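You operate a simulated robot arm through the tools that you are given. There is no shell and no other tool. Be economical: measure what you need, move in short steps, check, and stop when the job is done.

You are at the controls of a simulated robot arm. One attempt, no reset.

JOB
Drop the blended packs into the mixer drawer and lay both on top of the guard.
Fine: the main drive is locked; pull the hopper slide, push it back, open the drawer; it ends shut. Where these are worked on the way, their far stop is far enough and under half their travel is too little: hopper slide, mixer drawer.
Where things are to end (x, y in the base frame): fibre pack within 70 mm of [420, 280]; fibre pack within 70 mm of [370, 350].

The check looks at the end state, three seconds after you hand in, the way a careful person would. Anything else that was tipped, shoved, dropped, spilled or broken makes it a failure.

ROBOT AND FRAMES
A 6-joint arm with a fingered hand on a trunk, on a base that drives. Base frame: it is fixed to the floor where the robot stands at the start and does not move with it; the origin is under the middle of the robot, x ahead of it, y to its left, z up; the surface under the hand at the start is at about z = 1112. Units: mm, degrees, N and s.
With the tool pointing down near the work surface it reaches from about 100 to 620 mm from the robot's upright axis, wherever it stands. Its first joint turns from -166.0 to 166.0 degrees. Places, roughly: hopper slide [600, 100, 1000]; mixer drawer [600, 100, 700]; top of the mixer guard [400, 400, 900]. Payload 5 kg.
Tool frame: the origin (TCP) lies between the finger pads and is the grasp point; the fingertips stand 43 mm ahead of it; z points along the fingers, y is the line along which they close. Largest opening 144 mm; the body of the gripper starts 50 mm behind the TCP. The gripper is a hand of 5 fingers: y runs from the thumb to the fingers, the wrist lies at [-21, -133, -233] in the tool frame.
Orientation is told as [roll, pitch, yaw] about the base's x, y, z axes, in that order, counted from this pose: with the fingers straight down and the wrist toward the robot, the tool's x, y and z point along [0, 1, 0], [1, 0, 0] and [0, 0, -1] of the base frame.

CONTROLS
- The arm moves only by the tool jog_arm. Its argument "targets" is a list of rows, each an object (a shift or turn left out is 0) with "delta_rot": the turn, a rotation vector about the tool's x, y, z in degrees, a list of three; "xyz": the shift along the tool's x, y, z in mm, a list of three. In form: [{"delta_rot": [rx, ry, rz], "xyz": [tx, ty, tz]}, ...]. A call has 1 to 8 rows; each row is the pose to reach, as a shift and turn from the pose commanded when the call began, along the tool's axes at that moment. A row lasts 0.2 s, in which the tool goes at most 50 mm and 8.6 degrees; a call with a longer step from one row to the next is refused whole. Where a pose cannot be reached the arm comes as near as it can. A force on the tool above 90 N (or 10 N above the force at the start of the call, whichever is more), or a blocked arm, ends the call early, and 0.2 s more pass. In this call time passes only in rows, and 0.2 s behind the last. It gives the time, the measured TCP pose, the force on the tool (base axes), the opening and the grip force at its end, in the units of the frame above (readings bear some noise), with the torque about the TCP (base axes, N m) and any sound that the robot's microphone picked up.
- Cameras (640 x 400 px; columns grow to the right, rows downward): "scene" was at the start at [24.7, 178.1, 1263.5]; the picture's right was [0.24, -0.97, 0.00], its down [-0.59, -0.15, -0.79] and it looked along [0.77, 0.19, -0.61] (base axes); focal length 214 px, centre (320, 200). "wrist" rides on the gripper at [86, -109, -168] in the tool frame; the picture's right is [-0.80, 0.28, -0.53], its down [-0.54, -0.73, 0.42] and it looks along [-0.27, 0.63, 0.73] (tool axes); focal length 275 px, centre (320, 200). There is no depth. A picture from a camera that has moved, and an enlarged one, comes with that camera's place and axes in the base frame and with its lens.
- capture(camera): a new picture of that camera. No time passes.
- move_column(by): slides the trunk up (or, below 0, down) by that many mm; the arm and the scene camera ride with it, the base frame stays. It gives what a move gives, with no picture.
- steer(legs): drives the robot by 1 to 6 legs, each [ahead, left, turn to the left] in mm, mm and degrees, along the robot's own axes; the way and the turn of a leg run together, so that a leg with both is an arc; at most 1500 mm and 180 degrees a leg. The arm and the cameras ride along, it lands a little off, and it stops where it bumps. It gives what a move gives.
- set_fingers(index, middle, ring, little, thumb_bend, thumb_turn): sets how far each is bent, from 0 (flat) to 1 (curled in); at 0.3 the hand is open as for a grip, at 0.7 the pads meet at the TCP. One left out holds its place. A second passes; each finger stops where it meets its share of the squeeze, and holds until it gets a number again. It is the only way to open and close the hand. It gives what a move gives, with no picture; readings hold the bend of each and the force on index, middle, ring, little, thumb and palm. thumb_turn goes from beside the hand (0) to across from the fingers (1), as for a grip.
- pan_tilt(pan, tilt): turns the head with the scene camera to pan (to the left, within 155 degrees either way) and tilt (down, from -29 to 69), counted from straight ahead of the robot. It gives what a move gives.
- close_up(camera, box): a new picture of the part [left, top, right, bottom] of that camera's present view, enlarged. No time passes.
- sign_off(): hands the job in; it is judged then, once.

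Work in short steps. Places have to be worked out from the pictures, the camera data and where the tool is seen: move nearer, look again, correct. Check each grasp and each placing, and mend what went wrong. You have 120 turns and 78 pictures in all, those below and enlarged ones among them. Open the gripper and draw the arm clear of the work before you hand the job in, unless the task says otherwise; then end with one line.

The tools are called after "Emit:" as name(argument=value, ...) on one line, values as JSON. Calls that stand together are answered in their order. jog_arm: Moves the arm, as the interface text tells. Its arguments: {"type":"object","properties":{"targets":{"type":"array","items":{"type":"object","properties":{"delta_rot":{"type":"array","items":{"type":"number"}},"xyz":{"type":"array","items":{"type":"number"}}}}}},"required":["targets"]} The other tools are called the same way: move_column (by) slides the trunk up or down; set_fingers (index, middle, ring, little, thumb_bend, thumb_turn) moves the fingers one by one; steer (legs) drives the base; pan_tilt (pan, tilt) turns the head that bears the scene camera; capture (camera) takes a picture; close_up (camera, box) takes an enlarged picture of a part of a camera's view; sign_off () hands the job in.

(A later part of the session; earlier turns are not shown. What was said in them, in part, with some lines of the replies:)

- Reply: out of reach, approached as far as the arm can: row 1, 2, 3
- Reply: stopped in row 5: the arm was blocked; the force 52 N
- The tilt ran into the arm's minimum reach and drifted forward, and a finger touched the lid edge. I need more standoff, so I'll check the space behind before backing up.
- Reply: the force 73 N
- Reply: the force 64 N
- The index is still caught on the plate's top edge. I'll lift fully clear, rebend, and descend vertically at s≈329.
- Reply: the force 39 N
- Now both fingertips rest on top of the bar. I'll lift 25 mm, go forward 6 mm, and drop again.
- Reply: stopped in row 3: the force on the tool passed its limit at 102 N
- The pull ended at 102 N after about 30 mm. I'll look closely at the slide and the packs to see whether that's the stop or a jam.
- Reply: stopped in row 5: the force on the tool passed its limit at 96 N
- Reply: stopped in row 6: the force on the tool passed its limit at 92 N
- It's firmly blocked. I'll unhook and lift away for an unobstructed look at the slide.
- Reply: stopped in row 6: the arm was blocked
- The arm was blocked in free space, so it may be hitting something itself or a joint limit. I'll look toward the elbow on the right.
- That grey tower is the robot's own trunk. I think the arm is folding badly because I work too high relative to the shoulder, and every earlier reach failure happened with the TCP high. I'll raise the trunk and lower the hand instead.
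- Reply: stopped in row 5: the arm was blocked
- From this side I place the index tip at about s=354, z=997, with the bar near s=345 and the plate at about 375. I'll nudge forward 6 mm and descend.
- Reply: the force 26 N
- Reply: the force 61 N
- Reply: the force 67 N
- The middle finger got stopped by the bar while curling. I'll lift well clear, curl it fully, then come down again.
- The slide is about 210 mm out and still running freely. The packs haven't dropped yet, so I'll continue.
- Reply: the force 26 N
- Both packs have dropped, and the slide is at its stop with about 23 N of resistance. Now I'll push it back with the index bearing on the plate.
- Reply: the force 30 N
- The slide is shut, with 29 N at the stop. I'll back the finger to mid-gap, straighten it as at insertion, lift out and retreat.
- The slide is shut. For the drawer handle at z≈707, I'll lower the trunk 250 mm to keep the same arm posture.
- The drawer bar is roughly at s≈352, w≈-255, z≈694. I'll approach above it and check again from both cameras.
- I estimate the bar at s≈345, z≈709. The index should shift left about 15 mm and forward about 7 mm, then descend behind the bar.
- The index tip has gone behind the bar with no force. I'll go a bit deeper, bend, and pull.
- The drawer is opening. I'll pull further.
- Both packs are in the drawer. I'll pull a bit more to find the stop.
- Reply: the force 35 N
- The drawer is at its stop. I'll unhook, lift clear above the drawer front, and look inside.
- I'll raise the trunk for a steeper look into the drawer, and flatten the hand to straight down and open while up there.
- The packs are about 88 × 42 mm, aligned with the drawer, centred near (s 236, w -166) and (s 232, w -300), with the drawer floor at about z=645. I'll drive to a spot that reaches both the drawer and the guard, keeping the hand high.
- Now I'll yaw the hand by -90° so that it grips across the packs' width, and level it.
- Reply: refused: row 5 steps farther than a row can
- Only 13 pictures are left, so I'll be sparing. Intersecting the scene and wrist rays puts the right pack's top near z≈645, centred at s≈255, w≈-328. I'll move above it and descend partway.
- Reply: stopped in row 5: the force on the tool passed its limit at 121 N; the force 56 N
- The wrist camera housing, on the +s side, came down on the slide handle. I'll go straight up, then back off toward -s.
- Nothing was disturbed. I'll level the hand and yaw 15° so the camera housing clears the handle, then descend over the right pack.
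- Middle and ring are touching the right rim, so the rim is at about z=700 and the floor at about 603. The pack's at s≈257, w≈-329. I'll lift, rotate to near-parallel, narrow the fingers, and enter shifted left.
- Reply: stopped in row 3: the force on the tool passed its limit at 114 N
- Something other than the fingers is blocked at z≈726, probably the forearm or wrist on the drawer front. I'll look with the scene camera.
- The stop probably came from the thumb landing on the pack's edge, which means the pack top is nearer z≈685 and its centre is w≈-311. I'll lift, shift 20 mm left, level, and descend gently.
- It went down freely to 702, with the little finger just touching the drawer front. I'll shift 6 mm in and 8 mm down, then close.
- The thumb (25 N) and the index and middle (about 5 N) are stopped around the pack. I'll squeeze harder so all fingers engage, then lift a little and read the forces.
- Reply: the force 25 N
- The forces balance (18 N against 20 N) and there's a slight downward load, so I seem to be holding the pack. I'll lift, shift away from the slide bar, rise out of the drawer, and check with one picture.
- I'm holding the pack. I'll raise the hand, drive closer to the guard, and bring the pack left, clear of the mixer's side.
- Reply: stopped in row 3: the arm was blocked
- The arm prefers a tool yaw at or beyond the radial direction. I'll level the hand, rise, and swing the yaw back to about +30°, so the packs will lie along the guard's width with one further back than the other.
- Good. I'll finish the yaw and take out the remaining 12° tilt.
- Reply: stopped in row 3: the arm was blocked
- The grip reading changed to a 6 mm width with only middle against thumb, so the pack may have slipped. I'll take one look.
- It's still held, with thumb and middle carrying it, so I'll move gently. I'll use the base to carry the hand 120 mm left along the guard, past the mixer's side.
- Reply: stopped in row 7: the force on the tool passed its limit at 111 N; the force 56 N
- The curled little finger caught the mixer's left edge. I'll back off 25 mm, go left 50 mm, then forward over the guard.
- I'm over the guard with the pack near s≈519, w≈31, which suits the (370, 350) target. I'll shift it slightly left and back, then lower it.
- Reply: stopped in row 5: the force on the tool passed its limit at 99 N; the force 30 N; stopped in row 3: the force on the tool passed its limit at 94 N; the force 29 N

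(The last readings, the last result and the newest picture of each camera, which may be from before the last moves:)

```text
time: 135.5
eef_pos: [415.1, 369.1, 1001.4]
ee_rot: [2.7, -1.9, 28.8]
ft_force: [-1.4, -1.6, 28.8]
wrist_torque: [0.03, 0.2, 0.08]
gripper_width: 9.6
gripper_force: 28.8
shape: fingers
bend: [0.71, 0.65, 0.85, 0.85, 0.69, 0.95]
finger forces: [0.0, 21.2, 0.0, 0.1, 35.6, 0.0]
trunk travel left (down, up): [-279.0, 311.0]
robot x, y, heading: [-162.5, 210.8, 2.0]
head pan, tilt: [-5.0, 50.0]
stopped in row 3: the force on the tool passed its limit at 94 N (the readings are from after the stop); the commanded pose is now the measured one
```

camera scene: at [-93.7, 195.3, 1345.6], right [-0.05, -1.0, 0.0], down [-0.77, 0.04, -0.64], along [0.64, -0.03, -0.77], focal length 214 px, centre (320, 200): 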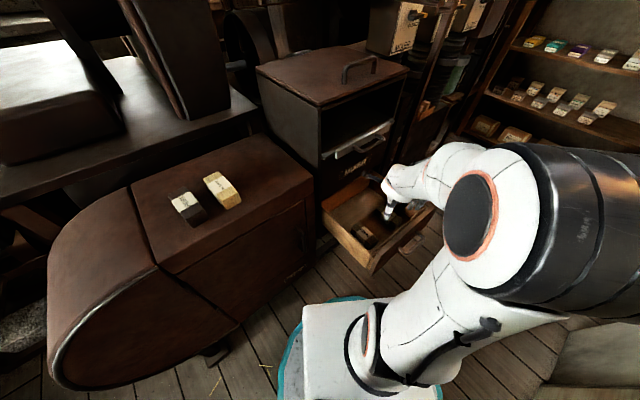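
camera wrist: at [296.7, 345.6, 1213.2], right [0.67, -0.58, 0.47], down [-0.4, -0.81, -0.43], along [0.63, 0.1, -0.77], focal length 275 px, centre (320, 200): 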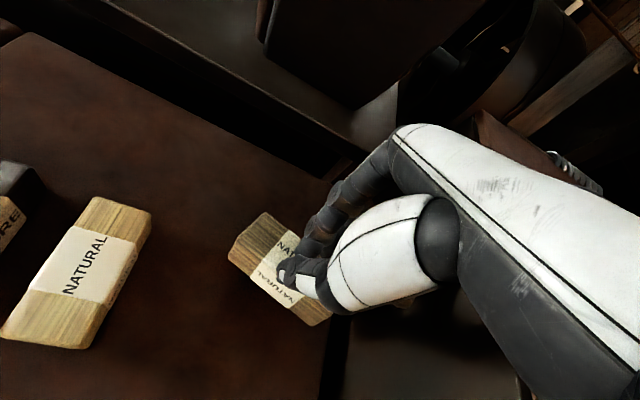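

Contact: the pack is on the guard. I'll ease the pressure, then open gently.

Emit:
jog_arm(targets=[{"xyz": [0, 0, -4], "delta_rot": [-1.5, 0, 0]}])

Emit:
set_fingers(index=0.62, middle=0.6, ring=0.75, little=0.75, thumb_bend=0.6)

Emit:
set_fingers(index=0.54, middle=0.54, ring=0.7, little=0.7, thumb_bend=0.5)

Emit:
jog_arm(targets=[{"xyz": [0, 0, -15]}, {"xyz": [0, 0, -30]}, {"xyz": [0, 0, -60]}])

Emit:
capture(camera="wrist")

```text
time: 135.9
eef_pos: [415.3, 368.4, 1001.7]
ee_rot: [2.7, -2.9, 28.6]
ft_force: [-5.8, -3.1, 25.9]
wrist_torque: [-0.06, 0.76, 0.11]
gripper_width: 9.0
gripper_force: 26.5
shape: fingers
bend: [0.71, 0.65, 0.85, 0.85, 0.69, 0.95]
finger forces: [0.0, 14.6, 0.0, 0.0, 38.6, 0.2]
trunk travel left (down, up): [-279.0, 311.0]
robot x, y, heading: [-164.7, 212.9, 1.9]
head pan, tilt: [-5.0, 50.0]
```

```text
time: 136.9
eef_pos: [415.5, 371.1, 1003.7]
ee_rot: [2.8, -2.9, 28.8]
ft_force: [-5.4, 7.3, 29.5]
wrist_torque: [0.61, 0.32, -0.14]
gripper_width: 20.6
gripper_force: 16.9
shape: fingers
bend: [0.68, 0.6, 0.75, 0.75, 0.65, 0.95]
finger forces: [16.1, 0.1, 0.0, 0.1, 17.6, 0.1]
trunk travel left (down, up): [-279.0, 311.0]
robot x, y, heading: [-161.4, 210.1, 2.2]
head pan, tilt: [-5.0, 50.0]
```

```text
time: 137.9
eef_pos: [415.6, 368.6, 1001.1]
ee_rot: [2.7, -2.7, 28.6]
ft_force: [-0.6, 0.6, -0.1]
wrist_torque: [-0.01, 0.0, 0.02]
gripper_width: 71.7
gripper_force: 0.1
shape: fingers
bend: [0.54, 0.54, 0.7, 0.7, 0.5, 0.97]
finger forces: [0.1, 0.0, 0.1, 0.0, 0.1, 0.0]
trunk travel left (down, up): [-279.0, 311.0]
robot x, y, heading: [-160.8, 214.7, 2.0]
head pan, tilt: [-5.0, 50.0]
```

```text
time: 138.7
eef_pos: [415.6, 364.7, 1059.9]
ee_rot: [2.9, -2.6, 28.5]
ft_force: [0.1, 0.1, -0.8]
wrist_torque: [-0.03, 0.02, 0.0]
gripper_width: 71.4
gripper_force: 0.2
shape: fingers
bend: [0.54, 0.54, 0.7, 0.7, 0.5, 0.97]
finger forces: [0.1, 0.0, 0.1, 0.0, 0.0, 0.0]
trunk travel left (down, up): [-279.0, 311.0]
robot x, y, heading: [-162.9, 214.0, 1.8]
head pan, tilt: [-5.0, 50.0]
```

```text
3 pictures are left
camera wrist: at [275.6, 377.1, 1225.8], right [0.62, -0.6, 0.51], down [-0.37, -0.8, -0.48], along [0.69, 0.11, -0.72], focal length 275 px, centre (320, 200)
```

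wrist: 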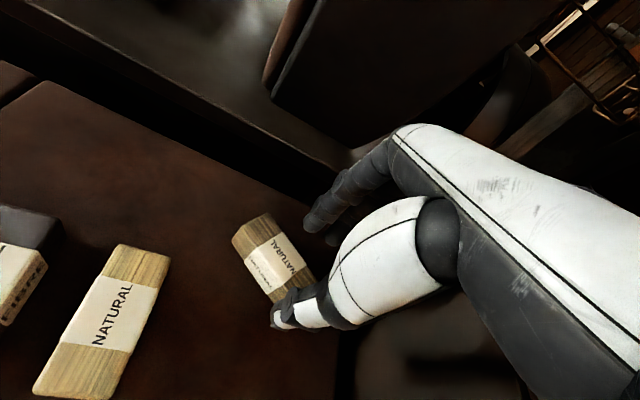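

The pack is lying flat on the guard, but near (433, 386), a bit too far back. The hand is right over it, so I'll open wider, come down around it, grip with all fingers, and slide it about 45 mm toward the robot.

Emit:
set_fingers(index=0.4, middle=0.4, ring=0.4, little=0.4, thumb_bend=0.42)

Emit:
jog_arm(targets=[{"xyz": [5, 12, 0], "delta_rot": [2.6, -2.8, 0]}, {"xyz": [5, 12, 25], "delta_rot": [2.6, -2.8, 0]}, {"xyz": [5, 12, 50], "delta_rot": [2.6, -2.8, 0]}, {"xyz": [5, 12, 75], "delta_rot": [2.6, -2.8, 0]}, {"xyz": [5, 12, 95], "delta_rot": [2.6, -2.8, 0]}])

```text
time: 139.7
eef_pos: [414.8, 365.0, 1059.9]
ee_rot: [2.8, -2.7, 28.8]
ft_force: [0.6, -0.4, 0.2]
wrist_torque: [-0.03, -0.02, 0.0]
gripper_width: 110.6
gripper_force: 0.0
shape: fingers
bend: [0.4, 0.4, 0.4, 0.4, 0.42, 0.97]
finger forces: [0.0, 0.0, 0.0, 0.1, 0.1, 0.1]
trunk travel left (down, up): [-279.0, 311.0]
robot x, y, heading: [-160.9, 209.1, 1.8]
head pan, tilt: [-5.0, 50.0]
```

```text
time: 140.9
eef_pos: [425.4, 381.0, 967.4]
ee_rot: [-0.1, -0.2, 28.7]
ft_force: [0.7, -0.2, 4.0]
wrist_torque: [0.06, -0.28, -0.03]
gripper_width: 110.4
gripper_force: 1.9
shape: fingers
bend: [0.4, 0.4, 0.4, 0.4, 0.42, 0.97]
finger forces: [0.1, 4.1, 0.0, 0.0, 0.0, 0.0]
trunk travel left (down, up): [-279.0, 311.0]
robot x, y, heading: [-164.9, 215.3, 1.7]
head pan, tilt: [-5.0, 50.0]
```

The middle fingertip is touching the guard surface, so its top is at about z=922, and the hand is centred over the pack. I'll lift slightly, narrow the fingers, sit lower, and grip.

Emit:
jog_arm(targets=[{"xyz": [0, 0, -8]}])

Emit:
set_fingers(index=0.55, middle=0.55, ring=0.55, little=0.55, thumb_bend=0.55)

Emit:
jog_arm(targets=[{"xyz": [0, 0, 8]}, {"xyz": [0, 0, 16]}, {"xyz": [0, 0, 20]}])

Emit:
set_fingers(index=0.72, middle=0.72, ring=0.72, little=0.72, thumb_bend=0.7)

```text
time: 141.3
eef_pos: [425.0, 381.3, 972.9]
ee_rot: [0.0, 0.0, 28.7]
ft_force: [-0.3, -0.3, 0.9]
wrist_torque: [0.0, -0.02, -0.01]
gripper_width: 110.6
gripper_force: 0.1
shape: fingers
bend: [0.4, 0.4, 0.4, 0.4, 0.42, 0.97]
finger forces: [0.0, 0.0, 0.1, 0.1, 0.0, 0.1]
trunk travel left (down, up): [-279.0, 311.0]
robot x, y, heading: [-162.4, 213.9, 1.6]
head pan, tilt: [-5.0, 50.0]
```

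```text
time: 142.3
eef_pos: [425.7, 380.8, 975.2]
ee_rot: [0.0, -0.1, 28.7]
ft_force: [0.7, -0.3, -0.5]
wrist_torque: [0.0, -0.05, 0.01]
gripper_width: 61.2
gripper_force: 0.1
shape: fingers
bend: [0.55, 0.55, 0.55, 0.55, 0.55, 0.97]
finger forces: [0.1, 0.0, 0.1, 0.0, 0.1, 0.1]
trunk travel left (down, up): [-279.0, 311.0]
robot x, y, heading: [-163.1, 214.4, 2.2]
head pan, tilt: [-5.0, 50.0]
```

```text
time: 143.1
eef_pos: [425.1, 380.9, 968.2]
ee_rot: [-0.3, -1.3, 28.7]
ft_force: [0.2, -0.4, 69.8]
wrist_torque: [-0.9, 3.09, 0.03]
gripper_width: 61.4
gripper_force: 35.1
shape: fingers
bend: [0.55, 0.55, 0.55, 0.55, 0.56, 0.98]
finger forces: [0.1, 1.6, 0.1, 0.0, 69.1, 0.0]
trunk travel left (down, up): [-279.0, 311.0]
robot x, y, heading: [-159.6, 215.4, 2.0]
head pan, tilt: [-5.0, 50.0]
```

```text
time: 144.1
eef_pos: [424.9, 380.7, 966.9]
ee_rot: [-0.3, -1.3, 28.7]
ft_force: [1.2, -4.9, 72.8]
wrist_torque: [-1.09, 3.36, 0.27]
gripper_width: 43.9
gripper_force: 55.2
shape: fingers
bend: [0.64, 0.67, 0.71, 0.72, 0.61, 0.97]
finger forces: [9.9, 6.4, 2.4, 0.1, 91.8, 0.0]
trunk travel left (down, up): [-279.0, 311.0]
robot x, y, heading: [-164.1, 214.0, 1.8]
head pan, tilt: [-5.0, 50.0]
```

The width reads 44 mm, the pack's width, but the thumb is pressing down hard. I'll relieve that by raising a few mm and read again.

Emit:
jog_arm(targets=[{"xyz": [0, 0, -8]}, {"xyz": [0, 0, -16]}, {"xyz": [0, 0, -22]}])

```text
time: 144.9
eef_pos: [424.7, 382.9, 973.6]
ee_rot: [0.1, 0.2, 28.8]
ft_force: [-0.9, 0.0, -1.4]
wrist_torque: [-0.03, -0.05, 0.01]
gripper_width: 43.8
gripper_force: 18.6
shape: fingers
bend: [0.63, 0.67, 0.72, 0.72, 0.61, 0.96]
finger forces: [11.0, 5.4, 1.6, 0.0, 17.8, 0.1]
trunk travel left (down, up): [-279.0, 311.0]
robot x, y, heading: [-161.3, 215.0, 1.8]
head pan, tilt: [-5.0, 50.0]
```

That's a balanced grip on the pack, 18 N each side. I'll lift a little, carry it 45 mm toward the robot, lower, and release.

Emit:
jog_arm(targets=[{"xyz": [0, 0, -10]}, {"xyz": [0, -15, -10]}, {"xyz": [0, -30, -10]}, {"xyz": [-1, -45, -10]}, {"xyz": [-1, -45, -2]}, {"xyz": [-1, -45, 4]}])

Emit:
set_fingers(index=0.56, middle=0.56, ring=0.56, little=0.56, thumb_bend=0.52)

Emit:
jog_arm(targets=[{"xyz": [0, 0, -20]}, {"xyz": [0, 0, -45]}, {"xyz": [0, 0, -85]}])

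```text
time: 146.3
eef_pos: [386.6, 359.8, 972.7]
ee_rot: [0.0, -0.1, 28.7]
ft_force: [0.0, -0.1, -0.7]
wrist_torque: [0.0, -0.05, 0.02]
gripper_width: 43.4
gripper_force: 17.7
shape: fingers
bend: [0.63, 0.67, 0.72, 0.72, 0.61, 0.96]
finger forces: [10.9, 5.5, 1.4, 0.0, 18.0, 0.0]
trunk travel left (down, up): [-279.0, 311.0]
robot x, y, heading: [-159.7, 214.6, 1.8]
head pan, tilt: [-5.0, 50.0]
```

```text
time: 147.3
eef_pos: [385.5, 358.9, 972.5]
ee_rot: [0.1, -0.1, 28.7]
ft_force: [0.5, 0.2, -0.8]
wrist_torque: [-0.02, 0.03, 0.01]
gripper_width: 63.6
gripper_force: 0.2
shape: fingers
bend: [0.56, 0.56, 0.56, 0.56, 0.52, 0.97]
finger forces: [0.0, 0.0, 0.1, 0.0, 0.0, 0.0]
trunk travel left (down, up): [-279.0, 311.0]
robot x, y, heading: [-160.6, 214.3, 1.6]
head pan, tilt: [-5.0, 50.0]
```

```text
time: 148.1
eef_pos: [385.7, 359.2, 1056.7]
ee_rot: [0.0, 0.1, 28.7]
ft_force: [-0.2, 0.3, -0.2]
wrist_torque: [0.0, 0.04, -0.01]
gripper_width: 63.7
gripper_force: 0.0
shape: fingers
bend: [0.56, 0.56, 0.56, 0.56, 0.52, 0.97]
finger forces: [0.1, 0.0, 0.1, 0.0, 0.0, 0.0]
trunk travel left (down, up): [-279.0, 311.0]
robot x, y, heading: [-164.9, 208.7, 1.8]
head pan, tilt: [-5.0, 50.0]
```

Pack one should now sit near (383, 365), about 20 mm from its target. Next is the second pack at about s≈258, w≈-187. I'll raise and retract the hand to the posture where the yaw swing worked before.

Emit:
jog_arm(targets=[{"xyz": [0, 0, -40]}, {"xyz": [0, -20, -80]}, {"xyz": [0, -60, -110]}, {"xyz": [0, -105, -115]}, {"xyz": [-20, -145, -115]}, {"xyz": [-55, -175, -115]}, {"xyz": [-90, -200, -115]}, {"xyz": [-125, -219, -115]}])

Emit:
steer(legs=[[-21, -67.5, 0]])

Emit:
jog_arm(targets=[{"delta_rot": [0, 0, 8]}, {"delta_rot": [0, 0, 16]}, {"delta_rot": [0, 0, 24]}, {"delta_rot": [0, 0, 32]}, {"delta_rot": [0, 0, 40]}])

Emit:
jog_arm(targets=[{"delta_rot": [0, 0, 8]}, {"delta_rot": [0, 0, 16]}, {"delta_rot": [0, 0, 24]}, {"delta_rot": [0, 0, 32]}, {"delta_rot": [0, 0, 34]}])

```text
time: 149.9
eef_pos: [253.7, 143.6, 1172.0]
ee_rot: [0.0, -0.1, 28.7]
ft_force: [0.1, 0.7, -0.2]
wrist_torque: [-0.03, -0.02, 0.05]
gripper_width: 64.0
gripper_force: 0.1
shape: fingers
bend: [0.56, 0.56, 0.56, 0.56, 0.52, 0.97]
finger forces: [0.1, 0.0, 0.0, 0.1, 0.1, 0.0]
trunk travel left (down, up): [-279.0, 311.0]
robot x, y, heading: [-164.5, 216.9, 2.0]
head pan, tilt: [-5.0, 50.0]
```

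```text
time: 150.9
eef_pos: [235.0, 75.5, 1172.2]
ee_rot: [0.0, 0.0, 28.8]
ft_force: [0.0, 1.1, 0.3]
wrist_torque: [-0.04, -0.01, -0.01]
gripper_width: 63.8
gripper_force: 0.0
shape: fingers
bend: [0.56, 0.56, 0.56, 0.56, 0.52, 0.97]
finger forces: [0.0, 0.0, 0.0, 0.0, 0.1, 0.0]
trunk travel left (down, up): [-279.0, 311.0]
robot x, y, heading: [-181.6, 146.0, 1.9]
head pan, tilt: [-5.0, 50.0]
```

```text
time: 152.1
eef_pos: [237.0, 75.3, 1169.2]
ee_rot: [0.1, 0.4, -11.5]
ft_force: [-0.8, -1.0, 0.9]
wrist_torque: [0.03, 0.01, 0.01]
gripper_width: 63.9
gripper_force: 0.0
shape: fingers
bend: [0.56, 0.56, 0.56, 0.56, 0.52, 0.97]
finger forces: [0.1, 0.1, 0.0, 0.0, 0.0, 0.0]
trunk travel left (down, up): [-279.0, 311.0]
robot x, y, heading: [-181.5, 144.0, 1.7]
head pan, tilt: [-5.0, 50.0]
```

```text
time: 153.3
eef_pos: [235.0, 75.6, 1172.8]
ee_rot: [0.1, -0.1, -45.3]
ft_force: [0.0, 0.0, 0.3]
wrist_torque: [0.01, 0.01, 0.0]
gripper_width: 63.9
gripper_force: 0.0
shape: fingers
bend: [0.56, 0.56, 0.56, 0.56, 0.52, 0.98]
finger forces: [0.1, 0.1, 0.0, 0.0, 0.0, 0.1]
trunk travel left (down, up): [-279.0, 311.0]
robot x, y, heading: [-183.5, 143.6, 1.7]
head pan, tilt: [-5.0, 50.0]
```

The swing worked. I'll move over the left pack and go down to z≈800, then take one picture to refine.

Emit:
jog_arm(targets=[{"xyz": [0, 40, 0]}, {"xyz": [2, 75, 0]}, {"xyz": [3.4, 107, 0]}, {"xyz": [3.4, 107, 45]}, {"xyz": [3.4, 107, 90]}, {"xyz": [3.4, 107, 135]}, {"xyz": [3.4, 107, 180]}])

Emit:
jog_arm(targets=[{"xyz": [0, 0, 45]}, {"xyz": [0, 0, 90]}, {"xyz": [0, 0, 135]}, {"xyz": [0, 0, 180]}, {"xyz": [0, 0, 192]}])

Emit:
capture(camera="wrist")

```text
time: 154.9
eef_pos: [312.5, 2.2, 992.1]
ee_rot: [0.2, -0.2, -45.4]
ft_force: [-0.2, 0.6, 1.0]
wrist_torque: [0.02, -0.01, 0.01]
gripper_width: 64.0
gripper_force: 0.0
shape: fingers
bend: [0.56, 0.56, 0.56, 0.56, 0.52, 0.98]
finger forces: [0.0, 0.1, 0.1, 0.0, 0.0, 0.1]
trunk travel left (down, up): [-279.0, 311.0]
robot x, y, heading: [-182.9, 142.8, 1.8]
head pan, tilt: [-5.0, 50.0]
```

```text
time: 156.1
eef_pos: [313.0, 1.7, 799.4]
ee_rot: [0.1, 0.0, -45.2]
ft_force: [0.2, -0.1, 0.1]
wrist_torque: [-0.01, 0.01, 0.0]
gripper_width: 64.3
gripper_force: 0.0
shape: fingers
bend: [0.56, 0.56, 0.56, 0.56, 0.52, 0.98]
finger forces: [0.0, 0.0, 0.0, 0.1, 0.0, 0.0]
trunk travel left (down, up): [-279.0, 311.0]
robot x, y, heading: [-181.1, 144.4, 1.9]
head pan, tilt: [-5.0, 50.0]
```

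```text
2 pictures are left
camera wrist: at [296.6, 139.5, 966.5], right [-0.37, -0.76, 0.53], down [-0.9, 0.13, -0.42], along [0.25, -0.63, -0.73], focal length 275 px, centre (320, 200)
```

wrist: 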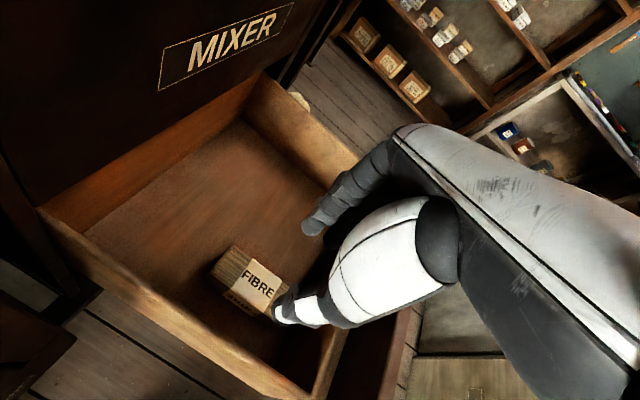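

The left pack is centred at about s=260, w=-177. I'll shift 10 mm left and descend to z≈699.

Emit:
jog_arm(targets=[{"xyz": [2, -10, 0]}, {"xyz": [2, -10, 25]}, {"xyz": [2, -10, 50]}, {"xyz": [2, -10, 75]}, {"xyz": [2, -10, 90]}, {"xyz": [2, -10, 100]}])

```text
time: 157.5
eef_pos: [307.9, 11.2, 700.5]
ee_rot: [0.1, 0.0, -45.3]
ft_force: [-0.5, 0.1, 0.4]
wrist_torque: [0.02, -0.05, -0.02]
gripper_width: 63.8
gripper_force: 0.0
shape: fingers
bend: [0.56, 0.56, 0.56, 0.56, 0.52, 0.98]
finger forces: [0.1, 0.0, 0.1, 0.1, 0.0, 0.0]
trunk travel left (down, up): [-279.0, 311.0]
robot x, y, heading: [-181.0, 142.8, 1.8]
head pan, tilt: [-5.0, 50.0]
```

No contact at 700. I'll ease down a bit more for grip depth, then close.

Emit:
jog_arm(targets=[{"xyz": [0, 0, 4]}, {"xyz": [0, 0, 8]}])

Emit:
set_fingers(index=0.72, middle=0.72, ring=0.72, little=0.72, thumb_bend=0.7)

```text
time: 158.1
eef_pos: [308.8, 11.1, 696.3]
ee_rot: [0.3, -0.3, -45.1]
ft_force: [0.2, -0.5, 25.3]
wrist_torque: [-0.53, -0.8, -0.03]
gripper_width: 62.7
gripper_force: 13.1
shape: fingers
bend: [0.57, 0.56, 0.56, 0.56, 0.52, 0.98]
finger forces: [25.0, 0.9, 0.1, 0.0, 0.0, 0.0]
trunk travel left (down, up): [-279.0, 311.0]
robot x, y, heading: [-174.5, 144.2, 2.0]
head pan, tilt: [-5.0, 50.0]
```

```text
time: 159.1
eef_pos: [307.6, 9.9, 693.6]
ee_rot: [0.1, -0.3, -45.3]
ft_force: [5.3, -8.3, 30.3]
wrist_torque: [-0.28, -0.4, 0.0]
gripper_width: 32.4
gripper_force: 30.6
shape: fingers
bend: [0.64, 0.65, 0.72, 0.72, 0.63, 0.97]
finger forces: [31.0, 13.4, 0.1, 0.1, 17.1, 0.1]
trunk travel left (down, up): [-279.0, 311.0]
robot x, y, heading: [-181.2, 144.6, 1.7]
head pan, tilt: [-5.0, 50.0]
```

Emit:
jog_arm(targets=[{"xyz": [0, 0, -6]}, {"xyz": [0, 0, -12]}, {"xyz": [0, 0, -20]}])

```text
time: 159.9
eef_pos: [306.9, 11.3, 711.1]
ee_rot: [-0.1, 0.1, -45.3]
ft_force: [0.0, -0.6, -1.3]
wrist_torque: [-0.06, 0.0, -0.03]
gripper_width: 26.3
gripper_force: 11.3
shape: fingers
bend: [0.71, 0.68, 0.72, 0.72, 0.63, 0.97]
finger forces: [5.3, 5.5, 0.0, 0.1, 11.5, 0.0]
trunk travel left (down, up): [-279.0, 311.0]
robot x, y, heading: [-180.5, 144.3, 1.8]
head pan, tilt: [-5.0, 50.0]
```

It's held, but only by the upper edge (width 26 mm). I'll set it back down, open wider, and regrip more deeply.

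Emit:
jog_arm(targets=[{"xyz": [0, 0, 7]}, {"xyz": [0, 0, 14]}])

Emit:
set_fingers(index=0.48, middle=0.48, ring=0.48, little=0.48, thumb_bend=0.5)

Emit:
jog_arm(targets=[{"xyz": [0, 3, 2]}, {"xyz": [0, 3, 5]}])

Emit:
set_fingers(index=0.74, middle=0.74, ring=0.78, little=0.78, thumb_bend=0.72)

```text
time: 160.5
eef_pos: [307.4, 12.1, 696.9]
ee_rot: [0.1, -0.1, -45.4]
ft_force: [-1.1, 0.0, -0.4]
wrist_torque: [-0.02, -0.05, 0.02]
gripper_width: 26.6
gripper_force: 11.2
shape: fingers
bend: [0.71, 0.68, 0.72, 0.72, 0.63, 0.97]
finger forces: [5.2, 5.5, 0.1, 0.0, 11.5, 0.1]
trunk travel left (down, up): [-279.0, 311.0]
robot x, y, heading: [-177.0, 144.3, 1.7]
head pan, tilt: [-5.0, 50.0]
```

```text
time: 161.5
eef_pos: [308.6, 11.8, 697.4]
ee_rot: [0.1, 0.0, -45.3]
ft_force: [1.4, -0.5, -0.5]
wrist_torque: [-0.01, 0.02, -0.03]
gripper_width: 81.0
gripper_force: 0.3
shape: fingers
bend: [0.48, 0.48, 0.48, 0.48, 0.51, 0.97]
finger forces: [0.0, 0.0, 0.0, 0.0, 1.3, 0.0]
trunk travel left (down, up): [-279.0, 311.0]
robot x, y, heading: [-183.0, 144.2, 1.6]
head pan, tilt: [-5.0, 50.0]
```

```text
time: 162.1
eef_pos: [309.5, 8.3, 692.8]
ee_rot: [0.1, 0.0, -45.2]
ft_force: [-0.7, 0.4, -0.5]
wrist_torque: [-0.05, -0.01, 0.01]
gripper_width: 81.4
gripper_force: 0.1
shape: fingers
bend: [0.48, 0.48, 0.48, 0.48, 0.5, 0.97]
finger forces: [0.0, 0.1, 0.1, 0.0, 0.0, 0.0]
trunk travel left (down, up): [-279.0, 311.0]
robot x, y, heading: [-181.8, 140.3, 1.9]
head pan, tilt: [-5.0, 50.0]
```

```text
time: 163.1
eef_pos: [310.4, 8.7, 695.1]
ee_rot: [0.2, -0.2, -45.3]
ft_force: [6.6, -5.6, 20.0]
wrist_torque: [-0.02, -0.22, -0.01]
gripper_width: 25.4
gripper_force: 23.6
shape: fingers
bend: [0.65, 0.66, 0.78, 0.78, 0.66, 0.97]
finger forces: [15.4, 11.3, 0.0, 0.0, 20.2, 0.0]
trunk travel left (down, up): [-279.0, 311.0]
robot x, y, heading: [-181.4, 143.2, 1.5]
head pan, tilt: [-5.0, 50.0]
```

I'll lift and check the balance.

Emit:
jog_arm(targets=[{"xyz": [0, 0, -6]}, {"xyz": [0, 0, -12]}, {"xyz": [0, 0, -20]}])

```text
time: 163.9
eef_pos: [309.8, 10.1, 711.8]
ee_rot: [0.0, 0.1, -45.3]
ft_force: [1.0, -0.3, -1.1]
wrist_torque: [-0.01, -0.01, -0.05]
gripper_width: 25.6
gripper_force: 14.1
shape: fingers
bend: [0.66, 0.67, 0.78, 0.78, 0.65, 0.97]
finger forces: [6.5, 7.2, 0.1, 0.1, 14.6, 0.0]
trunk travel left (down, up): [-279.0, 311.0]
robot x, y, heading: [-178.5, 142.9, 1.6]
head pan, tilt: [-5.0, 50.0]
```

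The grip matches the first pack's, balanced at about 14 N. I'll rise smoothly and retrace the path to the swing posture.

Emit:
jog_arm(targets=[{"xyz": [0, 0, -25]}, {"xyz": [0, 0, -55]}, {"xyz": [0, 0, -90]}, {"xyz": [0, 0, -125]}, {"xyz": [0, 0, -160]}, {"xyz": [0, 0, -195]}, {"xyz": [0, 0, -230]}, {"xyz": [0, 0, -260]}])

Emit:
jog_arm(targets=[{"xyz": [0, 0, -30]}, {"xyz": [0, 0, -65]}, {"xyz": [0, 0, -100]}, {"xyz": [0, 0, -135]}, {"xyz": [0, 0, -170]}, {"xyz": [0, 0, -200]}])

Emit:
jog_arm(targets=[{"xyz": [0, -25, 0]}, {"xyz": [-2, -55, 0]}, {"xyz": [-4, -85, 0]}, {"xyz": [-5, -103, 0]}])

```text
time: 165.7
eef_pos: [310.5, 8.4, 973.5]
ee_rot: [0.0, 0.1, -45.3]
ft_force: [-0.9, 0.0, -1.3]
wrist_torque: [0.03, -0.02, -0.01]
gripper_width: 25.8
gripper_force: 13.2
shape: fingers
bend: [0.66, 0.67, 0.78, 0.78, 0.65, 0.97]
finger forces: [6.1, 7.2, 0.0, 0.0, 14.3, 0.0]
trunk travel left (down, up): [-279.0, 311.0]
robot x, y, heading: [-181.5, 149.3, 1.6]
head pan, tilt: [-5.0, 50.0]
```

```text
time: 167.1
eef_pos: [309.0, 7.9, 1173.6]
ee_rot: [0.2, 0.2, -45.3]
ft_force: [0.4, 0.7, -1.1]
wrist_torque: [0.0, -0.03, -0.01]
gripper_width: 25.5
gripper_force: 13.6
shape: fingers
bend: [0.66, 0.67, 0.78, 0.78, 0.65, 0.97]
finger forces: [5.9, 7.2, 0.0, 0.0, 14.1, 0.1]
trunk travel left (down, up): [-279.0, 311.0]
robot x, y, heading: [-184.8, 147.3, 2.0]
head pan, tilt: [-5.0, 50.0]
```

```text
time: 168.1
eef_pos: [232.2, 77.4, 1173.2]
ee_rot: [0.1, 0.0, -45.3]
ft_force: [0.4, 0.5, -0.9]
wrist_torque: [0.01, 0.01, 0.03]
gripper_width: 25.4
gripper_force: 13.5
shape: fingers
bend: [0.66, 0.67, 0.78, 0.78, 0.65, 0.97]
finger forces: [5.8, 7.2, 0.0, 0.0, 14.0, 0.1]
trunk travel left (down, up): [-279.0, 311.0]
robot x, y, heading: [-180.3, 148.0, 1.8]
head pan, tilt: [-5.0, 50.0]
```

Steady grip. Now I'll swing the yaw back to about +29° at this posture, slowly.

Emit:
jog_arm(targets=[{"delta_rot": [0, 0, -6]}, {"delta_rot": [0, 0, -12]}, {"delta_rot": [0, 0, -18]}, {"delta_rot": [0, 0, -24]}, {"delta_rot": [0, 0, -30]}, {"delta_rot": [0, 0, -36]}])

Emit:
jog_arm(targets=[{"delta_rot": [0, 0, -6]}, {"delta_rot": [0, 0, -12]}, {"delta_rot": [0, 0, -18]}, {"delta_rot": [0, 0, -24]}, {"delta_rot": [0, 0, -30]}, {"delta_rot": [0, 0, -38]}])

```text
time: 169.5
eef_pos: [235.2, 78.3, 1170.4]
ee_rot: [0.2, 0.5, -9.1]
ft_force: [0.1, -1.8, -0.2]
wrist_torque: [0.01, -0.05, 0.0]
gripper_width: 25.4
gripper_force: 13.5
shape: fingers
bend: [0.66, 0.67, 0.78, 0.78, 0.65, 0.97]
finger forces: [5.7, 7.3, 0.0, 0.1, 13.9, 0.1]
trunk travel left (down, up): [-279.0, 311.0]
robot x, y, heading: [-182.5, 143.4, 1.8]
head pan, tilt: [-5.0, 50.0]
```

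```text
time: 170.9
eef_pos: [233.4, 77.1, 1172.9]
ee_rot: [-0.1, -0.1, 28.9]
ft_force: [0.3, 0.0, -1.0]
wrist_torque: [-0.02, -0.03, 0.01]
gripper_width: 25.4
gripper_force: 13.6
shape: fingers
bend: [0.66, 0.67, 0.78, 0.78, 0.65, 0.97]
finger forces: [5.6, 7.3, 0.1, 0.0, 13.8, 0.0]
trunk travel left (down, up): [-279.0, 311.0]
robot x, y, heading: [-181.6, 145.5, 1.7]
head pan, tilt: [-5.0, 50.0]
```

The grip is unchanged. I'll drive back to the guard position and move over the (420, 280) spot, then take a look.

Emit:
steer(legs=[[21, 67.5, 0]])

Emit:
jog_arm(targets=[{"xyz": [20, 15, 0]}, {"xyz": [45, 30, 0]}, {"xyz": [60, 60, 10]}, {"xyz": [60, 90, 30]}, {"xyz": [60, 120, 60]}, {"xyz": [58, 145, 85]}, {"xyz": [50, 171, 105]}])

Emit:
capture(camera="wrist")

```text
time: 171.9
eef_pos: [252.1, 145.6, 1171.8]
ee_rot: [0.0, -0.1, 28.8]
ft_force: [0.0, -0.2, -1.2]
wrist_torque: [0.02, -0.03, -0.02]
gripper_width: 25.3
gripper_force: 14.5
shape: fingers
bend: [0.66, 0.67, 0.78, 0.78, 0.65, 0.97]
finger forces: [5.7, 7.2, 0.0, 0.0, 13.7, 0.0]
trunk travel left (down, up): [-279.0, 311.0]
robot x, y, heading: [-161.5, 212.9, 1.6]
head pan, tilt: [-5.0, 50.0]
```

```text
time: 173.5
eef_pos: [377.7, 271.4, 1069.3]
ee_rot: [0.0, -0.1, 28.9]
ft_force: [-0.9, -0.1, -0.8]
wrist_torque: [-0.01, -0.05, 0.01]
gripper_width: 25.0
gripper_force: 13.6
shape: fingers
bend: [0.66, 0.67, 0.78, 0.78, 0.65, 0.97]
finger forces: [5.7, 7.3, 0.0, 0.1, 13.5, 0.1]
trunk travel left (down, up): [-279.0, 311.0]
robot x, y, heading: [-164.1, 212.3, 1.9]
head pan, tilt: [-5.0, 50.0]
```

```text
1 pictures are left
camera wrist: at [240.3, 294.6, 1234.7], right [0.63, -0.56, 0.53], down [-0.37, -0.82, -0.42], along [0.68, 0.07, -0.73], focal length 275 px, centre (320, 200)
```

wrist: 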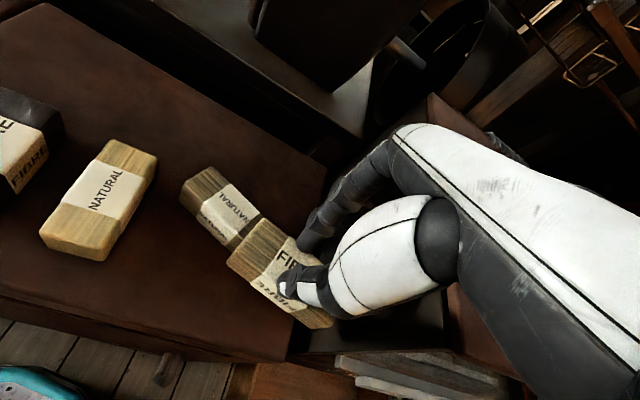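

Pack one is at about (370, 366), which is good. The held pack would slightly overlap it, so I'll shift 10 mm back and 8 mm right, then lower.

Emit:
jog_arm(targets=[{"xyz": [-8, -10, 0]}, {"xyz": [-8, -10, 25]}, {"xyz": [-8, -10, 50]}, {"xyz": [-8, -10, 75]}, {"xyz": [-8, -10, 92]}])

Emit:
jog_arm(targets=[{"xyz": [0, 0, 3]}, {"xyz": [0, 0, 6]}, {"xyz": [0, 0, 9]}])

```text
time: 174.7
eef_pos: [373.7, 266.5, 1001.7]
ee_rot: [-0.3, -2.0, 28.7]
ft_force: [-9.4, 16.1, 20.0]
wrist_torque: [-0.55, -0.69, 0.21]
gripper_width: 2.3
gripper_force: 20.6
shape: fingers
bend: [0.71, 0.72, 0.78, 0.78, 0.71, 0.97]
finger forces: [24.0, 0.1, 0.1, 13.8, 0.0, 3.0]
trunk travel left (down, up): [-279.0, 311.0]
robot x, y, heading: [-160.6, 215.1, 1.7]
head pan, tilt: [-5.0, 50.0]
stopped in row 5: the force on the tool passed its limit at 102 N (the readings are from after the stop); the commanded pose is now the measured one
```

```text
time: 175.5
eef_pos: [374.8, 266.2, 1000.8]
ee_rot: [-0.5, -2.8, 28.7]
ft_force: [-11.2, 26.3, 69.9]
wrist_torque: [-0.06, -0.05, 0.49]
gripper_width: 2.5
gripper_force: 44.7
shape: fingers
bend: [0.72, 0.72, 0.78, 0.78, 0.71, 0.97]
finger forces: [50.7, 0.0, 0.0, 12.6, 24.5, 2.5]
trunk travel left (down, up): [-279.0, 311.0]
robot x, y, heading: [-166.3, 213.0, 2.0]
head pan, tilt: [-5.0, 50.0]
```

The pack touched down earlier than expected, because it hangs lower in the grip, and got pressed. I'll ease up and check the forces.

Emit:
jog_arm(targets=[{"xyz": [0, 0, -5]}, {"xyz": [0, 0, -10]}])

```text
time: 176.1
eef_pos: [375.3, 266.7, 1001.9]
ee_rot: [-0.4, -1.9, 28.7]
ft_force: [-15.6, 29.5, 31.0]
wrist_torque: [-1.36, -1.91, 0.19]
gripper_width: 2.1
gripper_force: 33.2
shape: fingers
bend: [0.72, 0.72, 0.78, 0.78, 0.71, 0.97]
finger forces: [34.3, 0.1, 0.0, 28.2, 0.0, 3.6]
trunk travel left (down, up): [-279.0, 311.0]
robot x, y, heading: [-158.5, 216.5, 1.8]
head pan, tilt: [-5.0, 50.0]
```

The little finger is against the mixer's side while the pack presses upward. I'll rise a bit more and ease left.

Emit:
jog_arm(targets=[{"xyz": [2, 0, -6]}, {"xyz": [5, 0, -12]}])

```text
time: 176.7
eef_pos: [372.6, 266.2, 1007.9]
ee_rot: [-0.3, -1.4, 28.4]
ft_force: [-8.4, 10.7, -6.0]
wrist_torque: [-0.64, -0.29, 0.19]
gripper_width: 2.9
gripper_force: 6.1
shape: fingers
bend: [0.71, 0.72, 0.78, 0.78, 0.71, 0.97]
finger forces: [0.1, 0.0, 0.0, 9.3, 0.0, 4.2]
trunk travel left (down, up): [-279.0, 311.0]
robot x, y, heading: [-162.7, 213.1, 1.8]
head pan, tilt: [-5.0, 50.0]
```

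The pack has come out of the pinch and appears to be resting under the hand. I'll ease left off the mixer's side, then open slowly so it settles on the guard.

Emit:
jog_arm(targets=[{"xyz": [4, 0, 0]}, {"xyz": [9, 0, 0]}])

```text
time: 177.3
eef_pos: [368.1, 273.4, 1011.3]
ee_rot: [-0.4, -1.6, 28.6]
ft_force: [0.0, -0.5, 0.9]
wrist_torque: [0.0, 0.01, -0.01]
gripper_width: 3.2
gripper_force: 0.0
shape: fingers
bend: [0.71, 0.72, 0.78, 0.78, 0.71, 0.97]
finger forces: [0.1, 0.0, 0.1, 0.1, 0.0, 0.0]
trunk travel left (down, up): [-279.0, 311.0]
robot x, y, heading: [-161.4, 212.3, 1.7]
head pan, tilt: [-5.0, 50.0]
```

The hand is empty and free. I'll raise and retract it the same way as before, aim the head at the guard, and use the last picture to check everything.

Emit:
jog_arm(targets=[{"xyz": [0, 0, -40]}, {"xyz": [4, -5, -85]}, {"xyz": [8, -25, -130]}, {"xyz": [5, -60, -160]}, {"xyz": [-15, -100, -160]}, {"xyz": [-50, -130, -160]}, {"xyz": [-70, -165, -160]}])

Emit:
pan_tilt(pan=5, tilt=48)

Emit:
capture(camera="scene")

```text
time: 178.9
eef_pos: [254.1, 135.5, 1165.9]
ee_rot: [-0.3, -1.6, 28.7]
ft_force: [0.3, 0.4, 0.2]
wrist_torque: [0.0, 0.04, 0.02]
gripper_width: 3.0
gripper_force: 0.1
shape: fingers
bend: [0.71, 0.72, 0.78, 0.78, 0.71, 0.97]
finger forces: [0.0, 0.1, 0.1, 0.0, 0.0, 0.0]
trunk travel left (down, up): [-279.0, 311.0]
robot x, y, heading: [-162.0, 211.8, 2.0]
head pan, tilt: [-5.0, 50.0]
```

```text
time: 179.6
eef_pos: [253.8, 134.4, 1166.7]
ee_rot: [-0.3, -1.6, 28.7]
ft_force: [-1.2, -0.7, -0.1]
wrist_torque: [0.02, 0.01, -0.01]
gripper_width: 3.1
gripper_force: 0.1
shape: fingers
bend: [0.71, 0.72, 0.78, 0.78, 0.71, 0.97]
finger forces: [0.1, 0.0, 0.0, 0.0, 0.0, 0.0]
trunk travel left (down, up): [-279.0, 311.0]
robot x, y, heading: [-162.2, 208.2, 1.7]
head pan, tilt: [5.0, 48.0]
```

```text
0 pictures are left
camera scene: at [-148.8, 377.3, 1348.3], right [0.12, -0.99, 0.0], down [-0.74, -0.09, -0.67], along [0.66, 0.08, -0.74], focal length 214 px, centre (320, 200)
```

scene: 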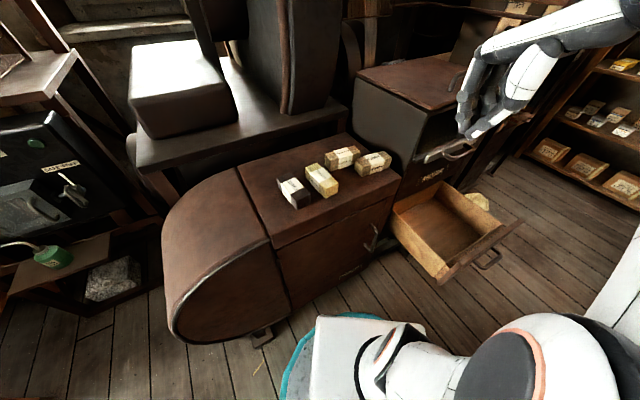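

Both packs lie on the guard. The first is near (372, 367), well inside tolerance. The second is around (360, 278), about 55–60 mm from (420, 280), which is inside but close. I'll nudge it gently away from the robot with the closed fist. A bit too little or too much stays within tolerance.

Emit:
jog_arm(targets=[{"xyz": [30, 20, 0]}, {"xyz": [60, 50, 0]}, {"xyz": [65, 90, 20]}, {"xyz": [65, 97, 60]}, {"xyz": [65, 97, 100]}, {"xyz": [65, 97, 140]}, {"xyz": [65, 97, 180]}])

Emit:
jog_arm(targets=[{"xyz": [0, 0, 15]}, {"xyz": [0, 0, 30]}, {"xyz": [0, 0, 40]}])

```text
time: 181.2
eef_pos: [311.6, 238.5, 988.6]
ee_rot: [-0.2, -1.6, 28.6]
ft_force: [0.1, 0.4, 0.5]
wrist_torque: [0.03, -0.03, 0.0]
gripper_width: 3.1
gripper_force: 0.0
shape: fingers
bend: [0.71, 0.72, 0.78, 0.78, 0.71, 0.97]
finger forces: [0.1, 0.0, 0.0, 0.0, 0.0, 0.0]
trunk travel left (down, up): [-279.0, 311.0]
robot x, y, heading: [-162.0, 214.1, 1.9]
head pan, tilt: [5.0, 48.0]
```

```text
time: 182.0
eef_pos: [315.9, 241.6, 960.1]
ee_rot: [-0.6, -2.7, 28.4]
ft_force: [8.9, 9.6, 65.4]
wrist_torque: [1.33, -0.31, -0.08]
gripper_width: 1.9
gripper_force: 35.8
shape: fingers
bend: [0.72, 0.72, 0.78, 0.78, 0.71, 0.97]
finger forces: [71.1, 0.0, 0.0, 0.1, 0.1, 0.0]
trunk travel left (down, up): [-279.0, 311.0]
robot x, y, heading: [-162.3, 215.9, 1.8]
head pan, tilt: [5.0, 48.0]
```

The fingertip has reached the guard surface. I'll raise to just clear it, then push forward about 33 mm.

Emit:
jog_arm(targets=[{"xyz": [0, 0, -10]}, {"xyz": [0, 0, -19]}, {"xyz": [0, 8, -19]}, {"xyz": [1, 16, -19]}, {"xyz": [3, 25, -19]}, {"xyz": [4, 33, -19]}])

```text
time: 183.4
eef_pos: [338.9, 259.2, 968.9]
ee_rot: [-0.3, -1.5, 28.6]
ft_force: [-0.8, 0.4, -0.3]
wrist_torque: [0.0, -0.01, 0.02]
gripper_width: 2.7
gripper_force: 0.1
shape: fingers
bend: [0.71, 0.72, 0.78, 0.78, 0.71, 0.97]
finger forces: [0.0, 0.1, 0.1, 0.0, 0.0, 0.0]
trunk travel left (down, up): [-279.0, 311.0]
robot x, y, heading: [-162.0, 207.6, 1.8]
head pan, tilt: [5.0, 48.0]
```

No noticeable resistance yet. I'll go 12 mm more, which is still safe either way, then lift away.

Emit:
jog_arm(targets=[{"xyz": [0, 6, 0]}, {"xyz": [1, 12, 0]}])

Emit:
jog_arm(targets=[{"xyz": [0, -8, 0]}, {"xyz": [0, -15, -20]}, {"xyz": [0, -20, -60]}, {"xyz": [0, -25, -100]}, {"xyz": [0, -50, -140]}, {"xyz": [-20, -85, -170]}, {"xyz": [-50, -115, -190]}, {"xyz": [-70, -140, -195]}])

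```text
time: 184.0
eef_pos: [349.8, 263.8, 968.6]
ee_rot: [-0.2, -1.5, 28.7]
ft_force: [-0.6, -0.4, 0.2]
wrist_torque: [0.0, 0.02, 0.01]
gripper_width: 2.8
gripper_force: 0.1
shape: fingers
bend: [0.71, 0.72, 0.78, 0.78, 0.71, 0.97]
finger forces: [0.0, 0.0, 0.1, 0.0, 0.0, 0.0]
trunk travel left (down, up): [-279.0, 311.0]
robot x, y, heading: [-161.7, 215.0, 1.9]
head pan, tilt: [5.0, 48.0]
```

```text
refused: row 6 steps farther than a row can; nothing moved
```

The fist pushed to s≈438, and I'll leave it there. Now I'll lift away and retract in smaller steps.

Emit:
jog_arm(targets=[{"xyz": [0, -8, 0]}, {"xyz": [0, -15, -20]}, {"xyz": [0, -20, -60]}, {"xyz": [0, -25, -100]}, {"xyz": [0, -45, -135]}, {"xyz": [-15, -70, -165]}, {"xyz": [-40, -95, -190]}, {"xyz": [-65, -120, -197]}])

Emit:
steer(legs=[[-194, -137, 0], [118, -167, 0]])

Emit:
set_fingers(index=0.63, middle=1.0, ring=1.0, little=1.0, thumb_bend=0.3)

```text
time: 185.8
eef_pos: [271.2, 148.1, 1161.5]
ee_rot: [-0.3, -1.4, 28.7]
ft_force: [-0.3, 0.7, 0.3]
wrist_torque: [-0.07, -0.01, 0.0]
gripper_width: 3.1
gripper_force: 0.1
shape: fingers
bend: [0.71, 0.72, 0.78, 0.78, 0.71, 0.97]
finger forces: [0.0, 0.1, 0.0, 0.1, 0.0, 0.0]
trunk travel left (down, up): [-279.0, 311.0]
robot x, y, heading: [-160.8, 217.1, 2.0]
head pan, tilt: [5.0, 48.0]
```

```text
time: 188.8
eef_pos: [206.0, -158.5, 1161.1]
ee_rot: [-0.4, -1.5, 28.6]
ft_force: [-0.8, 0.0, -0.7]
wrist_torque: [-0.03, -0.02, 0.02]
gripper_width: 2.9
gripper_force: 0.0
shape: fingers
bend: [0.71, 0.72, 0.78, 0.78, 0.71, 0.97]
finger forces: [0.0, 0.0, 0.0, 0.1, 0.0, 0.0]
trunk travel left (down, up): [-279.0, 311.0]
robot x, y, heading: [-224.6, -92.6, 1.9]
head pan, tilt: [5.0, 48.0]
```

```text
time: 189.8
eef_pos: [206.9, -157.5, 1161.7]
ee_rot: [-0.4, -1.5, 28.7]
ft_force: [-0.2, 0.2, 0.4]
wrist_torque: [0.01, -0.02, -0.02]
gripper_width: 89.6
gripper_force: 0.0
shape: fingers
bend: [0.63, 1.0, 1.0, 1.0, 0.3, 0.97]
finger forces: [0.0, 0.0, 0.0, 0.0, 0.1, 0.0]
trunk travel left (down, up): [-279.0, 311.0]
robot x, y, heading: [-229.3, -93.3, 1.8]
head pan, tilt: [5.0, 48.0]
```

I'm in place above the open drawer's handle. I'll restore the hook orientation (yaw 37°, tilt 21°) and lower the trunk as it was.

Emit:
jog_arm(targets=[{"delta_rot": [0, 0, -8.3]}])

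Emit:
jog_arm(targets=[{"delta_rot": [-7, 0, 0]}, {"delta_rot": [-14, -1, 0]}, {"delta_rot": [-19.4, -2.3, 0]}])

Emit:
move_column(by=-250)

```text
time: 190.2
eef_pos: [206.2, -159.1, 1162.5]
ee_rot: [-0.5, -1.5, 37.1]
ft_force: [-0.9, 0.4, 0.1]
wrist_torque: [0.0, -0.02, -0.01]
gripper_width: 90.4
gripper_force: 0.0
shape: fingers
bend: [0.63, 1.0, 1.0, 1.0, 0.3, 0.97]
finger forces: [0.0, 0.0, 0.1, 0.1, 0.1, 0.1]
trunk travel left (down, up): [-279.0, 311.0]
robot x, y, heading: [-226.1, -94.3, 2.0]
head pan, tilt: [5.0, 48.0]
```

```text
time: 191.0
eef_pos: [206.2, -158.4, 1162.1]
ee_rot: [-3.1, -20.9, 37.6]
ft_force: [-0.3, 0.5, 0.2]
wrist_torque: [-0.04, 0.02, 0.0]
gripper_width: 90.4
gripper_force: 0.1
shape: fingers
bend: [0.63, 1.0, 1.0, 1.0, 0.3, 0.97]
finger forces: [0.0, 0.0, 0.0, 0.0, 0.1, 0.0]
trunk travel left (down, up): [-279.0, 311.0]
robot x, y, heading: [-225.4, -91.4, 2.0]
head pan, tilt: [5.0, 48.0]
```

```text
time: 193.6
eef_pos: [207.4, -158.7, 913.4]
ee_rot: [-2.9, -21.0, 37.6]
ft_force: [-0.4, 0.3, 0.7]
wrist_torque: [0.0, -0.02, -0.01]
gripper_width: 90.2
gripper_force: 0.2
shape: fingers
bend: [0.63, 1.0, 1.0, 1.0, 0.3, 0.97]
finger forces: [0.0, 0.0, 0.0, 0.0, 0.0, 0.0]
trunk travel left (down, up): [-29.0, 561.0]
robot x, y, heading: [-228.7, -97.8, 2.1]
head pan, tilt: [5.0, 48.0]
```

I'll return to the unhook position (s≈81, w≈-256), coming down from above with force watching.

Emit:
jog_arm(targets=[{"xyz": [-4, 0, 32]}, {"xyz": [-4, -11, 62]}, {"xyz": [-4, -22, 91]}, {"xyz": [-4, -33, 119]}])

Emit:
jog_arm(targets=[{"xyz": [0, -9, 23]}, {"xyz": [0, -18, 46]}, {"xyz": [0, -25, 66]}, {"xyz": [0, -33, 86]}])

```text
time: 194.6
eef_pos: [221.8, -159.8, 790.8]
ee_rot: [-3.0, -20.9, 37.6]
ft_force: [-1.1, -0.8, 0.0]
wrist_torque: [-0.02, -0.02, 0.01]
gripper_width: 90.3
gripper_force: 0.1
shape: fingers
bend: [0.63, 1.0, 1.0, 1.0, 0.3, 0.97]
finger forces: [0.0, 0.0, 0.0, 0.0, 0.0, 0.0]
trunk travel left (down, up): [-29.0, 561.0]
robot x, y, heading: [-226.6, -95.7, 2.0]
head pan, tilt: [5.0, 48.0]
```

```text
time: 195.6
eef_pos: [225.0, -163.6, 698.6]
ee_rot: [-2.9, -21.0, 37.6]
ft_force: [-0.7, 0.5, 0.5]
wrist_torque: [-0.01, -0.04, 0.0]
gripper_width: 90.5
gripper_force: 0.5
shape: fingers
bend: [0.63, 1.0, 1.0, 1.0, 0.3, 0.97]
finger forces: [0.5, 0.1, 0.0, 0.0, 0.0, 0.0]
trunk travel left (down, up): [-29.0, 561.0]
robot x, y, heading: [-228.1, -93.1, 1.8]
head pan, tilt: [5.0, 48.0]
```

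The index is in the gap again. I'll push the drawer in.

Emit:
jog_arm(targets=[{"xyz": [0, 13, 5]}, {"xyz": [0, 26, 10]}, {"xyz": [0, 39, 15]}, {"xyz": [0, 52, 20]}, {"xyz": [0, 65, 25]}, {"xyz": [0, 78, 30]}, {"xyz": [0, 91, 35]}, {"xyz": [0, 104, 40]}])

Emit:
jog_arm(targets=[{"xyz": [0, 13, 5]}, {"xyz": [0, 26, 10]}, {"xyz": [0, 39, 15]}, {"xyz": [0, 52, 20]}, {"xyz": [0, 65, 25]}, {"xyz": [0, 78, 30]}, {"xyz": [0, 91, 35]}, {"xyz": [0, 104, 40]}])

```text
time: 197.4
eef_pos: [313.9, -97.4, 697.6]
ee_rot: [-2.9, -20.8, 37.5]
ft_force: [0.4, -0.7, -0.1]
wrist_torque: [0.0, -0.02, 0.02]
gripper_width: 89.9
gripper_force: 0.1
shape: fingers
bend: [0.63, 1.0, 1.0, 1.0, 0.3, 0.97]
finger forces: [0.1, 0.1, 0.0, 0.1, 0.0, 0.1]
trunk travel left (down, up): [-29.0, 561.0]
robot x, y, heading: [-223.4, -96.1, 1.8]
head pan, tilt: [5.0, 48.0]
```

```text
time: 199.2
eef_pos: [403.2, -30.8, 696.4]
ee_rot: [-3.0, -20.9, 37.6]
ft_force: [0.1, 0.4, 0.9]
wrist_torque: [-0.01, 0.01, 0.0]
gripper_width: 90.0
gripper_force: 0.1
shape: fingers
bend: [0.63, 1.0, 1.0, 1.0, 0.3, 0.97]
finger forces: [0.0, 0.1, 0.1, 0.1, 0.0, 0.0]
trunk travel left (down, up): [-29.0, 561.0]
robot x, y, heading: [-225.4, -95.2, 1.7]
head pan, tilt: [5.0, 48.0]
```

It's moving freely, now at s≈303. I'll continue gently until the stop.

Emit:
jog_arm(targets=[{"xyz": [0, 9, 3.5]}, {"xyz": [0, 18, 7]}, {"xyz": [0, 27, 10.5]}, {"xyz": [0, 36, 14]}, {"xyz": [0, 45, 17.5]}, {"xyz": [0, 50, 19.5]}])

Emit:
jog_arm(targets=[{"xyz": [0, 4, 1.6]}, {"xyz": [0, 8, 3.1]}, {"xyz": [0, 12, 4.7]}, {"xyz": [0, 16, 6.2]}])

```text
time: 200.6
eef_pos: [446.3, 0.1, 698.8]
ee_rot: [-3.0, -20.9, 37.7]
ft_force: [-11.7, -6.9, 4.9]
wrist_torque: [0.11, -0.18, 0.1]
gripper_width: 80.8
gripper_force: 6.7
shape: fingers
bend: [0.69, 1.0, 1.0, 1.0, 0.3, 0.97]
finger forces: [12.9, 0.0, 0.1, 0.1, 0.1, 0.0]
trunk travel left (down, up): [-29.0, 561.0]
robot x, y, heading: [-226.3, -93.5, 1.6]
head pan, tilt: [5.0, 48.0]
```

```text
time: 201.6
eef_pos: [456.0, 8.6, 699.7]
ee_rot: [-3.1, -21.1, 37.4]
ft_force: [-60.6, -33.7, 17.4]
wrist_torque: [1.66, -3.15, -0.2]
gripper_width: 58.2
gripper_force: 34.4
shape: fingers
bend: [0.7, 1.0, 1.0, 1.0, 0.3, 0.97]
finger forces: [23.5, 36.9, 8.0, 0.0, 0.0, 0.0]
trunk travel left (down, up): [-29.0, 561.0]
robot x, y, heading: [-229.3, -94.7, 1.9]
head pan, tilt: [5.0, 48.0]
```

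The drawer is firmly shut at about 70 N. I'll back off to mid-gap, straighten the index, and lift out.

Emit:
jog_arm(targets=[{"xyz": [0, -12, -4.6]}, {"xyz": [0, -23, -9]}])

Emit:
set_fingers(index=0.63)

Emit:
jog_arm(targets=[{"xyz": [0, 6, -17]}, {"xyz": [0, 13, -35]}, {"xyz": [0, 20, -52]}, {"xyz": [0, 26, -70]}])

```text
time: 202.2
eef_pos: [440.4, -0.9, 695.6]
ee_rot: [-2.8, -20.9, 37.7]
ft_force: [-2.3, -0.4, -0.5]
wrist_torque: [-0.02, 0.04, 0.07]
gripper_width: 86.9
gripper_force: 1.3
shape: fingers
bend: [0.65, 1.0, 1.0, 1.0, 0.3, 0.97]
finger forces: [2.8, 0.1, 0.0, 0.0, 0.0, 0.0]
trunk travel left (down, up): [-29.0, 561.0]
robot x, y, heading: [-225.6, -92.0, 2.0]
head pan, tilt: [5.0, 48.0]
```

```text
time: 203.2
eef_pos: [440.4, -3.7, 695.8]
ee_rot: [-2.9, -20.9, 37.6]
ft_force: [-0.4, -0.4, -0.3]
wrist_torque: [0.0, 0.02, 0.02]
gripper_width: 89.1
gripper_force: 0.2
shape: fingers
bend: [0.64, 1.0, 1.0, 1.0, 0.3, 0.97]
finger forces: [0.8, 0.0, 0.0, 0.1, 0.0, 0.0]
trunk travel left (down, up): [-29.0, 561.0]
robot x, y, heading: [-227.5, -92.2, 1.7]
head pan, tilt: [5.0, 48.0]
```

```text
time: 204.2
eef_pos: [437.9, 0.0, 771.3]
ee_rot: [-2.9, -20.8, 37.5]
ft_force: [-0.3, 0.0, -0.2]
wrist_torque: [0.01, 0.03, 0.03]
gripper_width: 90.0
gripper_force: 0.3
shape: fingers
bend: [0.63, 1.0, 1.0, 1.0, 0.3, 0.97]
finger forces: [0.5, 0.0, 0.0, 0.0, 0.0, 0.1]
trunk travel left (down, up): [-29.0, 561.0]
robot x, y, heading: [-224.6, -91.9, 1.9]
head pan, tilt: [5.0, 48.0]
```

It's clear. I'll retreat from the mixer, open the hand, and hand in.

Emit:
jog_arm(targets=[{"xyz": [0, -35, -13]}, {"xyz": [0, -70, -27]}, {"xyz": [0, -105, -40]}, {"xyz": [0, -140, -54]}])

Emit:
set_fingers(index=0.3, middle=0.3, ring=0.3, little=0.3, thumb_bend=0.3)

```text
time: 205.2
eef_pos: [314.9, -90.6, 771.8]
ee_rot: [-2.8, -20.9, 37.6]
ft_force: [-0.9, 0.8, -0.3]
wrist_torque: [0.01, 0.02, 0.02]
gripper_width: 90.2
gripper_force: 0.0
shape: fingers
bend: [0.63, 1.0, 1.0, 1.0, 0.3, 0.97]
finger forces: [0.0, 0.1, 0.0, 0.0, 0.0, 0.1]
trunk travel left (down, up): [-29.0, 561.0]
robot x, y, heading: [-227.9, -93.0, 2.0]
head pan, tilt: [5.0, 48.0]
```

```text
time: 206.2
eef_pos: [314.1, -91.1, 771.6]
ee_rot: [-2.9, -20.8, 37.5]
ft_force: [-1.1, 0.7, 0.2]
wrist_torque: [0.0, 0.0, 0.02]
gripper_width: 149.3
gripper_force: 0.1
shape: fingers
bend: [0.3, 0.3, 0.3, 0.3, 0.3, 0.97]
finger forces: [0.0, 0.0, 0.0, 0.1, 0.0, 0.0]
trunk travel left (down, up): [-29.0, 561.0]
robot x, y, heading: [-232.1, -94.1, 1.9]
head pan, tilt: [5.0, 48.0]
```

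The drawer and slide are shut, both packs were on the guard when last seen, and the arm is clear with the hand open, so I'm handing in.

Emit:
sign_off()

```text
The job is handed in.
```

I've handed the job in: both blended packs are on the guard, and the hopper slide and mixer drawer are shut, each having been pulled to its far stop. The first pack is about 16 mm from [370, 350] by my estimate. The second is about 55 mm from [420, 280]; I nudged it closer after the last picture, so its final spot and the drawer closing were checked by feel only. The hand brushed the lid, the slide handle and the mixer's side on the way, and I saw no damage in the pictures.
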